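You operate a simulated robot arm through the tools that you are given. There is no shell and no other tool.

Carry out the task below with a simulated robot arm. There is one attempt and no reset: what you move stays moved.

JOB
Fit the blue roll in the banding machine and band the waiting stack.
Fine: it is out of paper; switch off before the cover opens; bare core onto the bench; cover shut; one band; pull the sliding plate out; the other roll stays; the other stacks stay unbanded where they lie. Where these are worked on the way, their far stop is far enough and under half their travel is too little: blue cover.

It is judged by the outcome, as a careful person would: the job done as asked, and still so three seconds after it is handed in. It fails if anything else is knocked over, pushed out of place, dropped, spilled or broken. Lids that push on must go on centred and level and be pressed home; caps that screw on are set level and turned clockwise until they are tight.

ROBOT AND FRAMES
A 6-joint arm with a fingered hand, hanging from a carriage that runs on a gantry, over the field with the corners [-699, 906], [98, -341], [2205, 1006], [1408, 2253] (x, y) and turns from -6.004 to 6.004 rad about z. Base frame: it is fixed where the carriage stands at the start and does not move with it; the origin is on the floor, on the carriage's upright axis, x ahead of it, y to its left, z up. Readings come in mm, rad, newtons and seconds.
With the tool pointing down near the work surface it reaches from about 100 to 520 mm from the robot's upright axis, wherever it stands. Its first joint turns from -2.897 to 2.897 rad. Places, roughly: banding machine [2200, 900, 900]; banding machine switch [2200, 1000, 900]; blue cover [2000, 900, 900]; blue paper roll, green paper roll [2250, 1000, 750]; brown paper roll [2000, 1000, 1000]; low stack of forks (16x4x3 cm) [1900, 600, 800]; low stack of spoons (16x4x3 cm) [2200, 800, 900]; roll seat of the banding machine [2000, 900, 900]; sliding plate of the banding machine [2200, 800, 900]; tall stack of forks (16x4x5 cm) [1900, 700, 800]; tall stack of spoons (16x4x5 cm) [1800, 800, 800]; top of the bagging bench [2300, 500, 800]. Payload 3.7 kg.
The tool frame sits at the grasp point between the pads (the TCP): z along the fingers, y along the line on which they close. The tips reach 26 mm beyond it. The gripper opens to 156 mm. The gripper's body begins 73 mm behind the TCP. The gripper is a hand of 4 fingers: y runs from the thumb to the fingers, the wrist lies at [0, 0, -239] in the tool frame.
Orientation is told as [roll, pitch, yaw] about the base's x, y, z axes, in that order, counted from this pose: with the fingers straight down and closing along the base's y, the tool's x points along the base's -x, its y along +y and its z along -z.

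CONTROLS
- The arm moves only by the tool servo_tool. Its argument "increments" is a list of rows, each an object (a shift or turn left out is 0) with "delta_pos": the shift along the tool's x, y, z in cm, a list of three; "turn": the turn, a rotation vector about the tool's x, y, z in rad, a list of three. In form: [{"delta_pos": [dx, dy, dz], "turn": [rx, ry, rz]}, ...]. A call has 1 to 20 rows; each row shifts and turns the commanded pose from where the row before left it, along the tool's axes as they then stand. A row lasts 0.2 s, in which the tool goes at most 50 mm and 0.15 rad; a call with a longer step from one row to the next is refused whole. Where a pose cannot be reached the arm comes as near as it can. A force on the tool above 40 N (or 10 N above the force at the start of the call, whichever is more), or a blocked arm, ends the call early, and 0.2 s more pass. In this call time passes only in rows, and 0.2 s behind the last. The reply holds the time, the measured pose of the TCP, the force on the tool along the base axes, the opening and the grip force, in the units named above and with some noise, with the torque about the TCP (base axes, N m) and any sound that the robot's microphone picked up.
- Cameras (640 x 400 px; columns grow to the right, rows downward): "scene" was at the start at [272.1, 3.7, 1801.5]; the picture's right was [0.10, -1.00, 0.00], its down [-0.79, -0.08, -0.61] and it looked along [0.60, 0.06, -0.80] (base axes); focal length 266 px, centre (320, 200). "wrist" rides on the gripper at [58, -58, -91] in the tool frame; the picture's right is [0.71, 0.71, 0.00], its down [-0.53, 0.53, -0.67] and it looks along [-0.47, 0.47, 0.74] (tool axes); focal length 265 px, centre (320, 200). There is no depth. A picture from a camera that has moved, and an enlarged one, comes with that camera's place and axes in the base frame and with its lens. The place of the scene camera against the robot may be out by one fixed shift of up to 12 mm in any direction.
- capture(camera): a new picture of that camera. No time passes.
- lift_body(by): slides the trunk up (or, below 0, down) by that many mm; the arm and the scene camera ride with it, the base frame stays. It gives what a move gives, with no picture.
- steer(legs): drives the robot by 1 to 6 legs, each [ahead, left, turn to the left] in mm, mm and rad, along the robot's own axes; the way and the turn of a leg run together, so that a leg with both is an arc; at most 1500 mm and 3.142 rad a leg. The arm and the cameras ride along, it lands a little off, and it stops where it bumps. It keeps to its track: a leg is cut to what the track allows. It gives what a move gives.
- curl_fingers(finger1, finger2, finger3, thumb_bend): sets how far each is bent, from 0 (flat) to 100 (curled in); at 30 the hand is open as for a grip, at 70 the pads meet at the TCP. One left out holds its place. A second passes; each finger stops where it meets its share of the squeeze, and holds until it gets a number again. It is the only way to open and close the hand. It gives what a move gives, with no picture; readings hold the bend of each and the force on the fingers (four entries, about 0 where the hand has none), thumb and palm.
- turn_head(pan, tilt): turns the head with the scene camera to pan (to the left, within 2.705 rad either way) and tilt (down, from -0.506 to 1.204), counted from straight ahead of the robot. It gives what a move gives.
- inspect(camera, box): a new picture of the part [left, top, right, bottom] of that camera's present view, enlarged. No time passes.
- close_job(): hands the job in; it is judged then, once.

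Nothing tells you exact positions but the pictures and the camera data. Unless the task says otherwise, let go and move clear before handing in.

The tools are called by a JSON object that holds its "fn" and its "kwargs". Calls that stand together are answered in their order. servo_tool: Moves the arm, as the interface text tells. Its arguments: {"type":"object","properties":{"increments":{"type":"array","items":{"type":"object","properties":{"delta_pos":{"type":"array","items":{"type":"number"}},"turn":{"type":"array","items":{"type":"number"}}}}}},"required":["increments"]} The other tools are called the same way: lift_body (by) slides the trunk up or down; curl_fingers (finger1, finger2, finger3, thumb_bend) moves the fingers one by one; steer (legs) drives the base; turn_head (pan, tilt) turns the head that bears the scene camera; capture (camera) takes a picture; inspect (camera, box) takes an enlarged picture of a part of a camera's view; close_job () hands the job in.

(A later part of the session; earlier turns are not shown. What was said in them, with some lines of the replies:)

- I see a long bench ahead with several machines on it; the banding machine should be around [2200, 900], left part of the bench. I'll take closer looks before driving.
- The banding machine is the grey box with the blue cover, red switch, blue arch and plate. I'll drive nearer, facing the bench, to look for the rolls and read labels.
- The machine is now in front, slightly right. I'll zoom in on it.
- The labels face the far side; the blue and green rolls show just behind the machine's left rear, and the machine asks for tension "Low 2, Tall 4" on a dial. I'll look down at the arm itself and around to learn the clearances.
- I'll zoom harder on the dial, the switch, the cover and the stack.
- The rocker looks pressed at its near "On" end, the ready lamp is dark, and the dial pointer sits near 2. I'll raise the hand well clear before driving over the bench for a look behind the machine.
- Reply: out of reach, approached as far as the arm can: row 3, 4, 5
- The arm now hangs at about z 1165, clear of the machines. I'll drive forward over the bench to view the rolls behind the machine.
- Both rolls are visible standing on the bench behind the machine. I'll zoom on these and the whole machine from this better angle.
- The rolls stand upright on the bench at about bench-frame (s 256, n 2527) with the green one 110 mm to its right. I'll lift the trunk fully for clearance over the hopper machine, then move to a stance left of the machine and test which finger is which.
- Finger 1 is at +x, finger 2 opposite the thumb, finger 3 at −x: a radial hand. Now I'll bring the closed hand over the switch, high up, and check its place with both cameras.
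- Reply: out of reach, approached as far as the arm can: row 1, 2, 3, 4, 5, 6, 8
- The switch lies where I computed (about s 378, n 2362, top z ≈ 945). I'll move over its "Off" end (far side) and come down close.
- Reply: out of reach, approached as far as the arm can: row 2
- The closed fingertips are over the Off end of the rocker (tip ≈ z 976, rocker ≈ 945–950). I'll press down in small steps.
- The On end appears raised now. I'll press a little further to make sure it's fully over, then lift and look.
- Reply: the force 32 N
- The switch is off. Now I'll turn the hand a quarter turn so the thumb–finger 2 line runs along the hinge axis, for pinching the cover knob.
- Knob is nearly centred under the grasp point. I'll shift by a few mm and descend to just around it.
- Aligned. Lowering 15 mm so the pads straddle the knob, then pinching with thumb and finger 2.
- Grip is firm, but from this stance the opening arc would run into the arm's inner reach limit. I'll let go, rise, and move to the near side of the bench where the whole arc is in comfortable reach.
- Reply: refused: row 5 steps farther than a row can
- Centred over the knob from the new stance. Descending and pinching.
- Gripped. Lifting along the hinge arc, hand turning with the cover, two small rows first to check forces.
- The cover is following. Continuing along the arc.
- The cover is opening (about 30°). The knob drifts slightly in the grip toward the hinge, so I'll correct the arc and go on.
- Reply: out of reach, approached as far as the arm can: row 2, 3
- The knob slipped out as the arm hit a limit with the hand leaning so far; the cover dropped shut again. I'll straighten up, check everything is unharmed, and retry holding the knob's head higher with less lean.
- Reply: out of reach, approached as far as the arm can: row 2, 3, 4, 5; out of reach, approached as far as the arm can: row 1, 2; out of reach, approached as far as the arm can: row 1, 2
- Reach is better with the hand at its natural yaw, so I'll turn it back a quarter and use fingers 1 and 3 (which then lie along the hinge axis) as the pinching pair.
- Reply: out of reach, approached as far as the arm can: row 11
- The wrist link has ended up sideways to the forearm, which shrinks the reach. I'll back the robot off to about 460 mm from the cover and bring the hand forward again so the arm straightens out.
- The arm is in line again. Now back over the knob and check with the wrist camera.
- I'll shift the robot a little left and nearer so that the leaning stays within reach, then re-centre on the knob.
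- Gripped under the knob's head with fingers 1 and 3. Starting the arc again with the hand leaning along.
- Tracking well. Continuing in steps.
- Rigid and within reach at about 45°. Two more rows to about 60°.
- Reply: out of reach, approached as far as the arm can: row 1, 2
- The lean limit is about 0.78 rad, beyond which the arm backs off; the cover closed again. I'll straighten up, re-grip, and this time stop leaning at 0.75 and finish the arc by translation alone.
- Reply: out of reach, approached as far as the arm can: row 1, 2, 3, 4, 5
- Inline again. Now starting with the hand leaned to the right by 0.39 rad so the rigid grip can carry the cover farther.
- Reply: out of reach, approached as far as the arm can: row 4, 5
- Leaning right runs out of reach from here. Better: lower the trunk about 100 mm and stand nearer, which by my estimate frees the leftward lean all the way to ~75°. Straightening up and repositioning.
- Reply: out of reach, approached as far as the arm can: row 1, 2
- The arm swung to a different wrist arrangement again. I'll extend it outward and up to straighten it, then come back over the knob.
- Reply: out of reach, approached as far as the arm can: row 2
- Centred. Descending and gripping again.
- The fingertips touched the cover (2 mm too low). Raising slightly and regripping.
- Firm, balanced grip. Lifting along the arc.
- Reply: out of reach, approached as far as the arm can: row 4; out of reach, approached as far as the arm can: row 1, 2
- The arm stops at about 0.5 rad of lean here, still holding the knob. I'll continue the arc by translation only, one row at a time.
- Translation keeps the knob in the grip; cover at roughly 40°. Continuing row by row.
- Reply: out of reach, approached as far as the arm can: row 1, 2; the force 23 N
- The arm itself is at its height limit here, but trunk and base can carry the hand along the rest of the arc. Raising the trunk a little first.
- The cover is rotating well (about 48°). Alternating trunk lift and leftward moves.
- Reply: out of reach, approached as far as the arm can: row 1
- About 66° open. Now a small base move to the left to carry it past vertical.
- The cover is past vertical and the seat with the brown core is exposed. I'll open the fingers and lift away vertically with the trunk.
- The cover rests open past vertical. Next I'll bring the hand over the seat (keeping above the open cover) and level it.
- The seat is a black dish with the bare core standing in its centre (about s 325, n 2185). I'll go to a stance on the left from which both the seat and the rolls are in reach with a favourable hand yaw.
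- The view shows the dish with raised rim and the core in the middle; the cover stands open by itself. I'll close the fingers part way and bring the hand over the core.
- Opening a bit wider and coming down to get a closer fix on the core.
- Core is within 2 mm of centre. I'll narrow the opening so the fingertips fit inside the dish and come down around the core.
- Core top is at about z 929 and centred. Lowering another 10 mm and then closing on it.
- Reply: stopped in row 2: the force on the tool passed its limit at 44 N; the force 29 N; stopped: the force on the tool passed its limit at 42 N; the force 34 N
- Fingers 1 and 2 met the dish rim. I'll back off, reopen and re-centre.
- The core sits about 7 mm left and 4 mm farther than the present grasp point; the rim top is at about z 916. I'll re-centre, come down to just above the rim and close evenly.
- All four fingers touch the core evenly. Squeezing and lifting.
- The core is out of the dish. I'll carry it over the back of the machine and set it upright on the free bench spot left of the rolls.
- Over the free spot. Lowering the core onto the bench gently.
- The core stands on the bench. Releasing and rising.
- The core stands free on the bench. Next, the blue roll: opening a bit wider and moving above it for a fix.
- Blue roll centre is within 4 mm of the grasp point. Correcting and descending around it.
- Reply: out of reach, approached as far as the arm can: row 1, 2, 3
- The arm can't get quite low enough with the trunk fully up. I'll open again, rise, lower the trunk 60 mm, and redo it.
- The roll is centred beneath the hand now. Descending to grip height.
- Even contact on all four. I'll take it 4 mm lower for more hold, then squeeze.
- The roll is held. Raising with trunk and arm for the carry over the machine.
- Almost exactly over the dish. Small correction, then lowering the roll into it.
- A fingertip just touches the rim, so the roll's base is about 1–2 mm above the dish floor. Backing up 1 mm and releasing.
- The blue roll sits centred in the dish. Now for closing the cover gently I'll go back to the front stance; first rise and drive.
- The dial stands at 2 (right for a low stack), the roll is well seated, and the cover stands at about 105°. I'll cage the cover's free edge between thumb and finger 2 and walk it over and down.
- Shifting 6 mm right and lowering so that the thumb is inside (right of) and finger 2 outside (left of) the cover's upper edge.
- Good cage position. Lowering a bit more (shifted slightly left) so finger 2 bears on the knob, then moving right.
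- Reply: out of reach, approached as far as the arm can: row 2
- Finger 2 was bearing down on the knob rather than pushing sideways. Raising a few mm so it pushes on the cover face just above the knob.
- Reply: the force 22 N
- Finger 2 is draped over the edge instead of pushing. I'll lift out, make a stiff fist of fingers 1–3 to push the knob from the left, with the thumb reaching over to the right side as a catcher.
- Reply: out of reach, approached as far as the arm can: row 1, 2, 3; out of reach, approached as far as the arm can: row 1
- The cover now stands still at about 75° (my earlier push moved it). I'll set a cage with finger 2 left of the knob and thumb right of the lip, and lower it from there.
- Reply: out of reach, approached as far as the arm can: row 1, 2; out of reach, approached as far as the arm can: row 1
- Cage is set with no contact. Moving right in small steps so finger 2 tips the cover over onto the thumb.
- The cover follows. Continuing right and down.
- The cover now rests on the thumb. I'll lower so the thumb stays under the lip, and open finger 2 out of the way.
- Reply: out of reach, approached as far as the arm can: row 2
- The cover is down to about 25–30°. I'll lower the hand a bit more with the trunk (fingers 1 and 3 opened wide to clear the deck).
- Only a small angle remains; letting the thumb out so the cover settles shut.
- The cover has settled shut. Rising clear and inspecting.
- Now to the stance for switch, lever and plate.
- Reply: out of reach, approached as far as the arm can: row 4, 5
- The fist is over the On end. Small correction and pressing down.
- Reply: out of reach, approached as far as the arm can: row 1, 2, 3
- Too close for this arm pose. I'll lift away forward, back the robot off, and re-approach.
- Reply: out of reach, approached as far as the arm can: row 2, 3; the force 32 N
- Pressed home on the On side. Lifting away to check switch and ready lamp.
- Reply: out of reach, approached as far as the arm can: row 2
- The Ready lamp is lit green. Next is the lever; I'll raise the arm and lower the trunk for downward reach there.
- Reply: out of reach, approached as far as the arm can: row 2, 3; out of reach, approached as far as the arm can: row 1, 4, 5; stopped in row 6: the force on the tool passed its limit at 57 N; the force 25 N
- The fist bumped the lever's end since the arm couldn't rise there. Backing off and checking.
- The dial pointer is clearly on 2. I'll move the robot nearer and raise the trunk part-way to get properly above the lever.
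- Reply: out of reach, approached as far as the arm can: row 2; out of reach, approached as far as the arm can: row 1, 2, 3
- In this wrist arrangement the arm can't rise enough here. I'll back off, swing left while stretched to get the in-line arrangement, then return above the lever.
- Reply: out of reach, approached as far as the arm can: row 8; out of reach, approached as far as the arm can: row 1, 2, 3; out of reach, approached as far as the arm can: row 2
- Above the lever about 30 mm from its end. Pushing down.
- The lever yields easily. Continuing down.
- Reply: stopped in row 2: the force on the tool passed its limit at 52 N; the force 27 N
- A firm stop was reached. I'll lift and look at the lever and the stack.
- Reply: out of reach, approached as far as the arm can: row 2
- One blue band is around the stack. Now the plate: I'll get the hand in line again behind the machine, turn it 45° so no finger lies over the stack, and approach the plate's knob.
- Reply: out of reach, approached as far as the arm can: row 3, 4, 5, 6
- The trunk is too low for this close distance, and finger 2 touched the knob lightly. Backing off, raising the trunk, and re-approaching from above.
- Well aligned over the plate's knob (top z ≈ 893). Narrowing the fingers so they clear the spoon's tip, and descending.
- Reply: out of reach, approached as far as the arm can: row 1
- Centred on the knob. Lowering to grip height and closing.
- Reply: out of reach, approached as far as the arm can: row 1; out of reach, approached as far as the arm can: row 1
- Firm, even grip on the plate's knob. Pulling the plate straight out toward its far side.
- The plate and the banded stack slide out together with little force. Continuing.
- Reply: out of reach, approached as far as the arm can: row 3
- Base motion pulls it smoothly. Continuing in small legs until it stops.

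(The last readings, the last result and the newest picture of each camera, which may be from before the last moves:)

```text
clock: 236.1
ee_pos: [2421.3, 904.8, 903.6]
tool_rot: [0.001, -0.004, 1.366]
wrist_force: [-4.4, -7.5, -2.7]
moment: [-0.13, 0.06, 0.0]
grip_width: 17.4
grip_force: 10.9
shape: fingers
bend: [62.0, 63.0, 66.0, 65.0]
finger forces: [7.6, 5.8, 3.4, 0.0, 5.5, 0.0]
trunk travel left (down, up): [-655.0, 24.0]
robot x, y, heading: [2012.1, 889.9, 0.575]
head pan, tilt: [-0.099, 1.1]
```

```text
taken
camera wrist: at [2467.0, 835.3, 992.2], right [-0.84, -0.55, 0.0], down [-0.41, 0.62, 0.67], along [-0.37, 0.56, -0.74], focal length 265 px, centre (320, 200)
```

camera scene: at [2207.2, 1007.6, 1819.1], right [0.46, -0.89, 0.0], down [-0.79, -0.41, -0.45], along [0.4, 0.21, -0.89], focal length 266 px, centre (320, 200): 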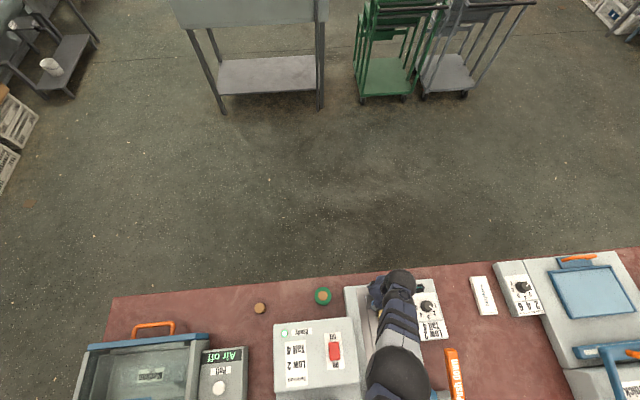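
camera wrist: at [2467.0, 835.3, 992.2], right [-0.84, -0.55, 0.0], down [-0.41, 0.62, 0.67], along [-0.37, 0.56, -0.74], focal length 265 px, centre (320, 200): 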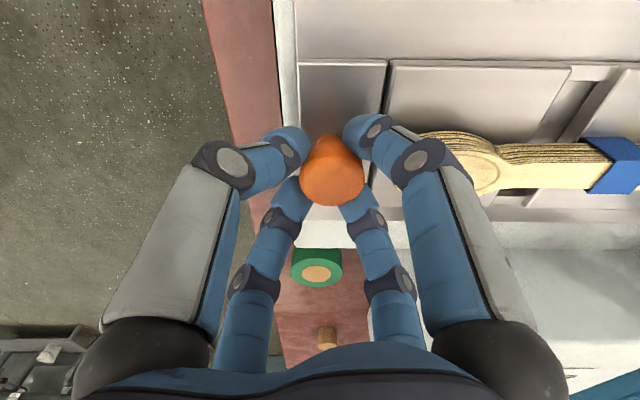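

It has come to its stop (about 160 mm of travel). Releasing the knob and rising straight up.

{"fn": "curl_fingers", "kwargs": {"finger1": 57, "finger2": 57, "finger3": 56, "thumb_bend": 56}}

{"fn": "lift_body", "kwargs": {"by": 24}}

{"fn": "servo_tool", "kwargs": {"increments": [{"delta_pos": [0, 0, -3]}, {"delta_pos": [0, 0, -4]}, {"delta_pos": [0, 0, -4]}]}}

{"fn": "capture", "kwargs": {"camera": "wrist"}}

{"fn": "capture", "kwargs": {"camera": "scene"}}

```text
clock: 237.1
ee_pos: [2422.2, 904.5, 903.7]
tool_rot: [0.004, -0.004, 1.365]
wrist_force: [0.2, -0.1, 0.5]
moment: [0.03, -0.02, 0.0]
grip_width: 33.4
grip_force: 0.1
shape: fingers
bend: [56.0, 56.0, 56.0, 56.0]
finger forces: [0.0, 0.1, 0.1, 0.0, 0.1, 0.0]
trunk travel left (down, up): [-655.0, 24.0]
robot x, y, heading: [2011.2, 890.0, 0.578]
head pan, tilt: [-0.099, 1.1]
```

```text
clock: 237.8
ee_pos: [2422.3, 905.6, 926.9]
tool_rot: [0.002, -0.005, 1.366]
wrist_force: [0.0, 0.5, -0.4]
moment: [0.0, -0.02, -0.03]
grip_width: 33.6
grip_force: 0.1
shape: fingers
bend: [56.0, 56.0, 56.0, 56.0]
finger forces: [0.0, 0.1, 0.0, 0.1, 0.0, 0.0]
trunk travel left (down, up): [-679.0, 0.0]
robot x, y, heading: [2008.4, 890.9, 0.577]
head pan, tilt: [-0.099, 1.1]
```

```text
clock: 238.6
ee_pos: [2424.5, 906.6, 1033.6]
tool_rot: [0.002, -0.006, 1.364]
wrist_force: [-0.1, 0.8, -0.6]
moment: [-0.04, -0.03, 0.01]
grip_width: 33.9
grip_force: 0.0
shape: fingers
bend: [56.0, 56.0, 56.0, 56.0]
finger forces: [0.0, 0.0, 0.0, 0.0, 0.0, 0.0]
out of reach, approached as far as the arm can: row 3
trunk travel left (down, up): [-679.0, 0.0]
robot x, y, heading: [2011.8, 891.3, 0.572]
head pan, tilt: [-0.099, 1.1]
```

```text
taken
camera wrist: at [2470.4, 837.0, 1122.6], right [-0.84, -0.55, 0.0], down [-0.41, 0.62, 0.67], along [-0.37, 0.56, -0.74], focal length 265 px, centre (320, 200)
```

wrist: 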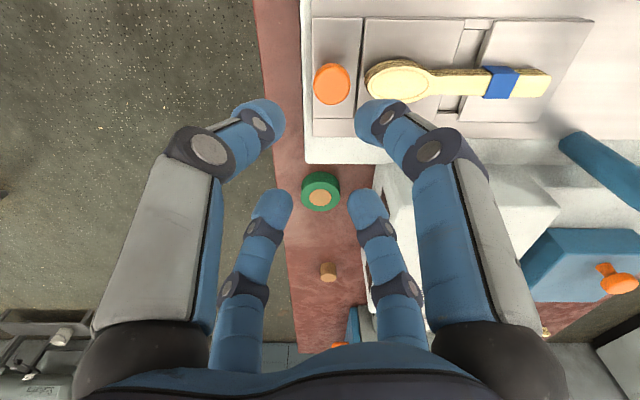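

```text
taken
camera scene: at [2231.9, 1023.7, 1843.1], right [0.46, -0.89, 0.0], down [-0.79, -0.41, -0.45], along [0.4, 0.21, -0.89], focal length 266 px, centre (320, 200)
```

scene: 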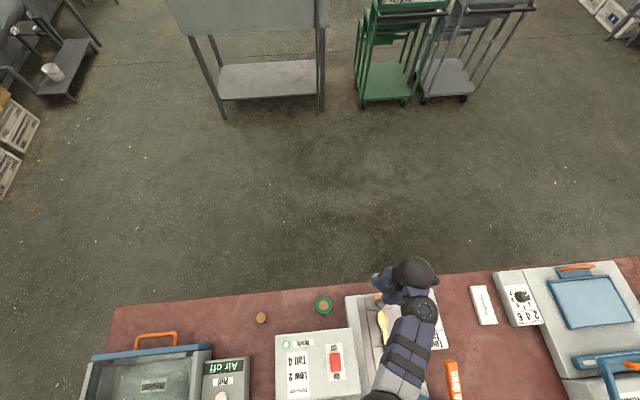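

The plate with the banded stack is out. Moving the hand clear, then a final check of everything.

{"fn": "servo_tool", "kwargs": {"increments": [{"delta_pos": [-3.3, 1.85, -0.5]}, {"delta_pos": [-3.3, 1.85, -0.5]}, {"delta_pos": [-3.3, 1.85, -1]}, {"delta_pos": [0, 0, -4]}, {"delta_pos": [0, 0, -4]}]}}

{"fn": "steer", "kwargs": {"legs": [[-700, 0, 0]]}}

{"fn": "turn_head", "kwargs": {"pan": -0.1, "tilt": 0.9}}

{"fn": "capture", "kwargs": {"camera": "scene"}}

```text
clock: 239.8
ee_pos: [2427.4, 1025.6, 1089.1]
tool_rot: [0.002, -0.003, 1.366]
wrist_force: [-1.1, -0.5, 0.2]
moment: [0.02, -0.03, -0.01]
grip_width: 33.9
grip_force: 0.1
shape: fingers
bend: [56.0, 56.0, 56.0, 56.0]
finger forces: [0.0, 0.0, 0.1, 0.1, 0.0, 0.0]
out of reach, approached as far as the arm can: row 4, 5
trunk travel left (down, up): [-679.0, 0.0]
robot x, y, heading: [2010.3, 891.0, 0.575]
head pan, tilt: [-0.099, 1.1]
```

```text
clock: 243.6
ee_pos: [1858.6, 657.4, 1088.1]
tool_rot: [0.003, -0.004, 1.358]
wrist_force: [-0.7, 0.1, -0.2]
moment: [-0.05, 0.02, 0.01]
grip_width: 33.7
grip_force: 0.0
shape: fingers
bend: [56.0, 56.0, 56.0, 56.0]
finger forces: [0.1, 0.0, 0.0, 0.1, 0.0, 0.0]
trunk travel left (down, up): [-679.0, 0.0]
robot x, y, heading: [1438.7, 525.6, 0.563]
head pan, tilt: [-0.099, 1.1]
```

```text
clock: 244.3
ee_pos: [1858.3, 658.0, 1089.8]
tool_rot: [0.002, -0.005, 1.357]
wrist_force: [-0.7, 1.0, -0.2]
moment: [-0.01, 0.01, -0.02]
grip_width: 33.8
grip_force: 0.1
shape: fingers
bend: [56.0, 56.0, 56.0, 56.0]
finger forces: [0.0, 0.0, 0.0, 0.0, 0.0, 0.0]
trunk travel left (down, up): [-679.0, 0.0]
robot x, y, heading: [1435.2, 524.5, 0.564]
head pan, tilt: [-0.099, 0.901]
```

```text
taken
camera scene: at [1673.3, 662.1, 1856.9], right [0.45, -0.89, 0.0], down [-0.7, -0.35, -0.62], along [0.55, 0.28, -0.78], focal length 266 px, centre (320, 200)
```

scene: 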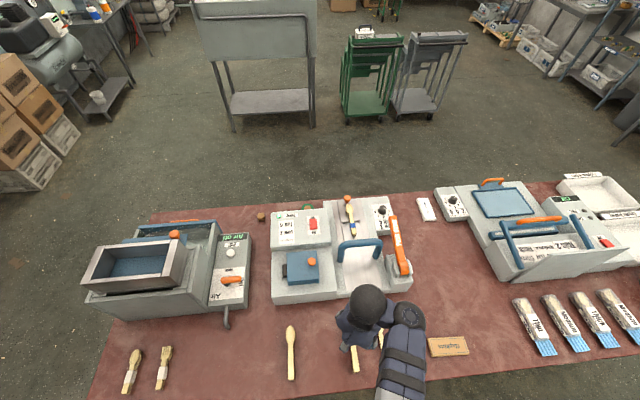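

{"fn": "inspect", "kwargs": {"camera": "scene", "box": [250, 180, 430, 310]}}

{"fn": "inspect", "kwargs": {"camera": "scene", "box": [265, 240, 345, 310]}}

{"fn": "inspect", "kwargs": {"camera": "scene", "box": [325, 185, 415, 250]}}

{"fn": "inspect", "kwargs": {"camera": "scene", "box": [100, 200, 460, 400]}}

```text
3.08 times, centred on (340, 245) of scene
camera zoom: at [1673.3, 662.1, 1856.9], right [0.45, -0.89, 0.0], down [-0.7, -0.35, -0.62], along [0.55, 0.28, -0.78], focal length 820 px, centre (258, 62)
```

zoom: 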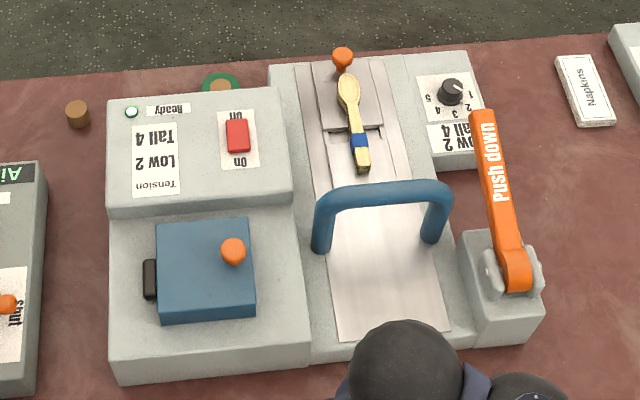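

```text
5.71 times, centred on (305, 275) of scene
camera zoom: at [1673.3, 662.1, 1856.9], right [0.45, -0.89, 0.0], down [-0.7, -0.35, -0.62], along [0.55, 0.28, -0.78], focal length 1523 px, centre (406, -229)
```

zoom: 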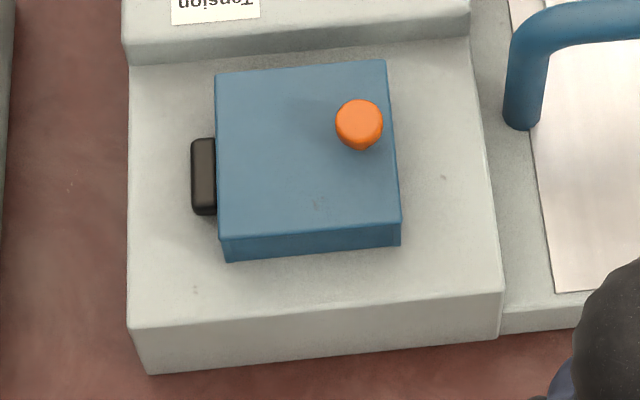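

```text
6.15 times, centred on (370, 218) of scene
camera zoom: at [1673.3, 662.1, 1856.9], right [0.45, -0.89, 0.0], down [-0.7, -0.35, -0.62], along [0.55, 0.28, -0.78], focal length 1640 px, centre (12, 92)
```

zoom: 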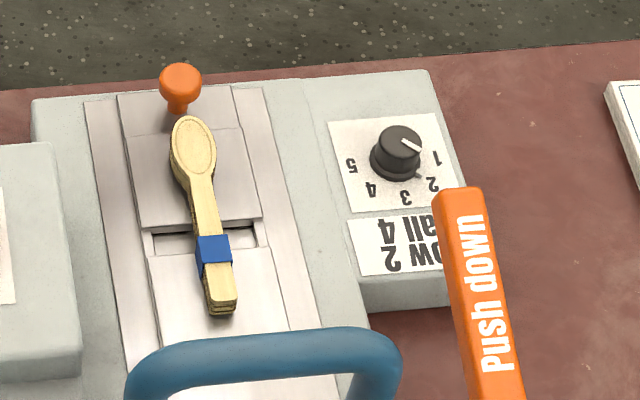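

```text
1.78 times, centred on (280, 300) of scene
camera zoom: at [1673.3, 662.1, 1856.9], right [0.45, -0.89, 0.0], down [-0.7, -0.35, -0.62], along [0.55, 0.28, -0.78], focal length 474 px, centre (391, 22)
```

zoom: 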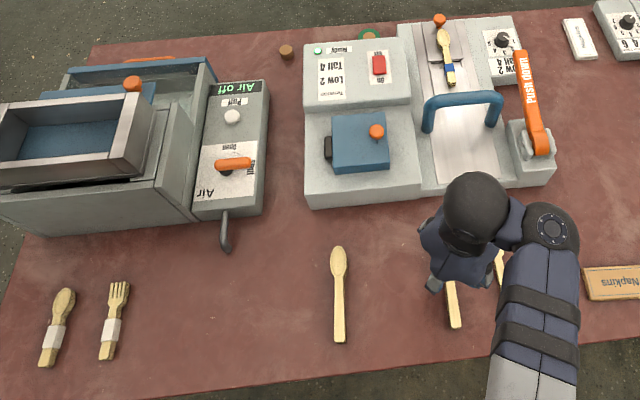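

All is as asked: cover shut, one blue band on the stack, plate out, lever back up, core on the bench, green roll and other stacks untouched. I'll back the robot clear of the bench and hand in.

{"fn": "steer", "kwargs": {"legs": [[-350, 0, 0]]}}

{"fn": "capture", "kwargs": {"camera": "scene"}}

```text
clock: 246.5
ee_pos: [1564.7, 471.4, 1088.9]
tool_rot: [0.002, -0.003, 1.357]
wrist_force: [0.1, -0.1, 0.0]
moment: [0.01, -0.01, -0.03]
grip_width: 33.7
grip_force: 0.0
shape: fingers
bend: [56.0, 56.0, 56.0, 56.0]
finger forces: [0.0, 0.1, 0.0, 0.0, 0.1, 0.1]
trunk travel left (down, up): [-679.0, 0.0]
robot x, y, heading: [1145.3, 339.4, 0.569]
head pan, tilt: [-0.099, 0.901]
```

```text
taken
camera scene: at [1379.9, 475.8, 1857.0], right [0.45, -0.89, 0.0], down [-0.7, -0.35, -0.62], along [0.55, 0.28, -0.78], focal length 266 px, centre (320, 200)
```

scene: 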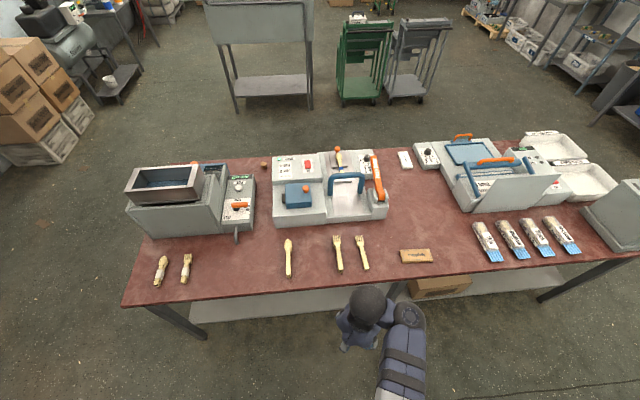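

The bench is tidy and every step is done; the robot is clear of it. Handing in.

{"fn": "close_job", "kwargs": {}}

```text
The job is handed in.
```

The blue roll is fitted in the banding machine, and the low spoon stack on the plate has one blue band. I have handed the job in.

- **Roll change:** I switched the machine off before opening the cover. The bare core now stands on the bench to the left of the rolls, and the blue roll sits centred in its dish. The cover is shut.
- **Banding:** The machine is switched back on, and its Ready lamp lit. The tension dial was already on 2, the setting for a low stack, so I left it. I pushed the lever down once, and it has sprung back up.
- **Plate:** It is pulled out to its stop, about 160 mm, with the banded stack on it.
- **Left alone:** The green roll and the other stacks are where they were, and those stacks are unbanded.

**Bumps along the way:**

- The cover slipped from the grip on two early tries and fell shut, before I got it open past vertical.
- The hand once bumped the end of the lever sideways.
- Nothing looked shifted or damaged in the pictures afterwards.
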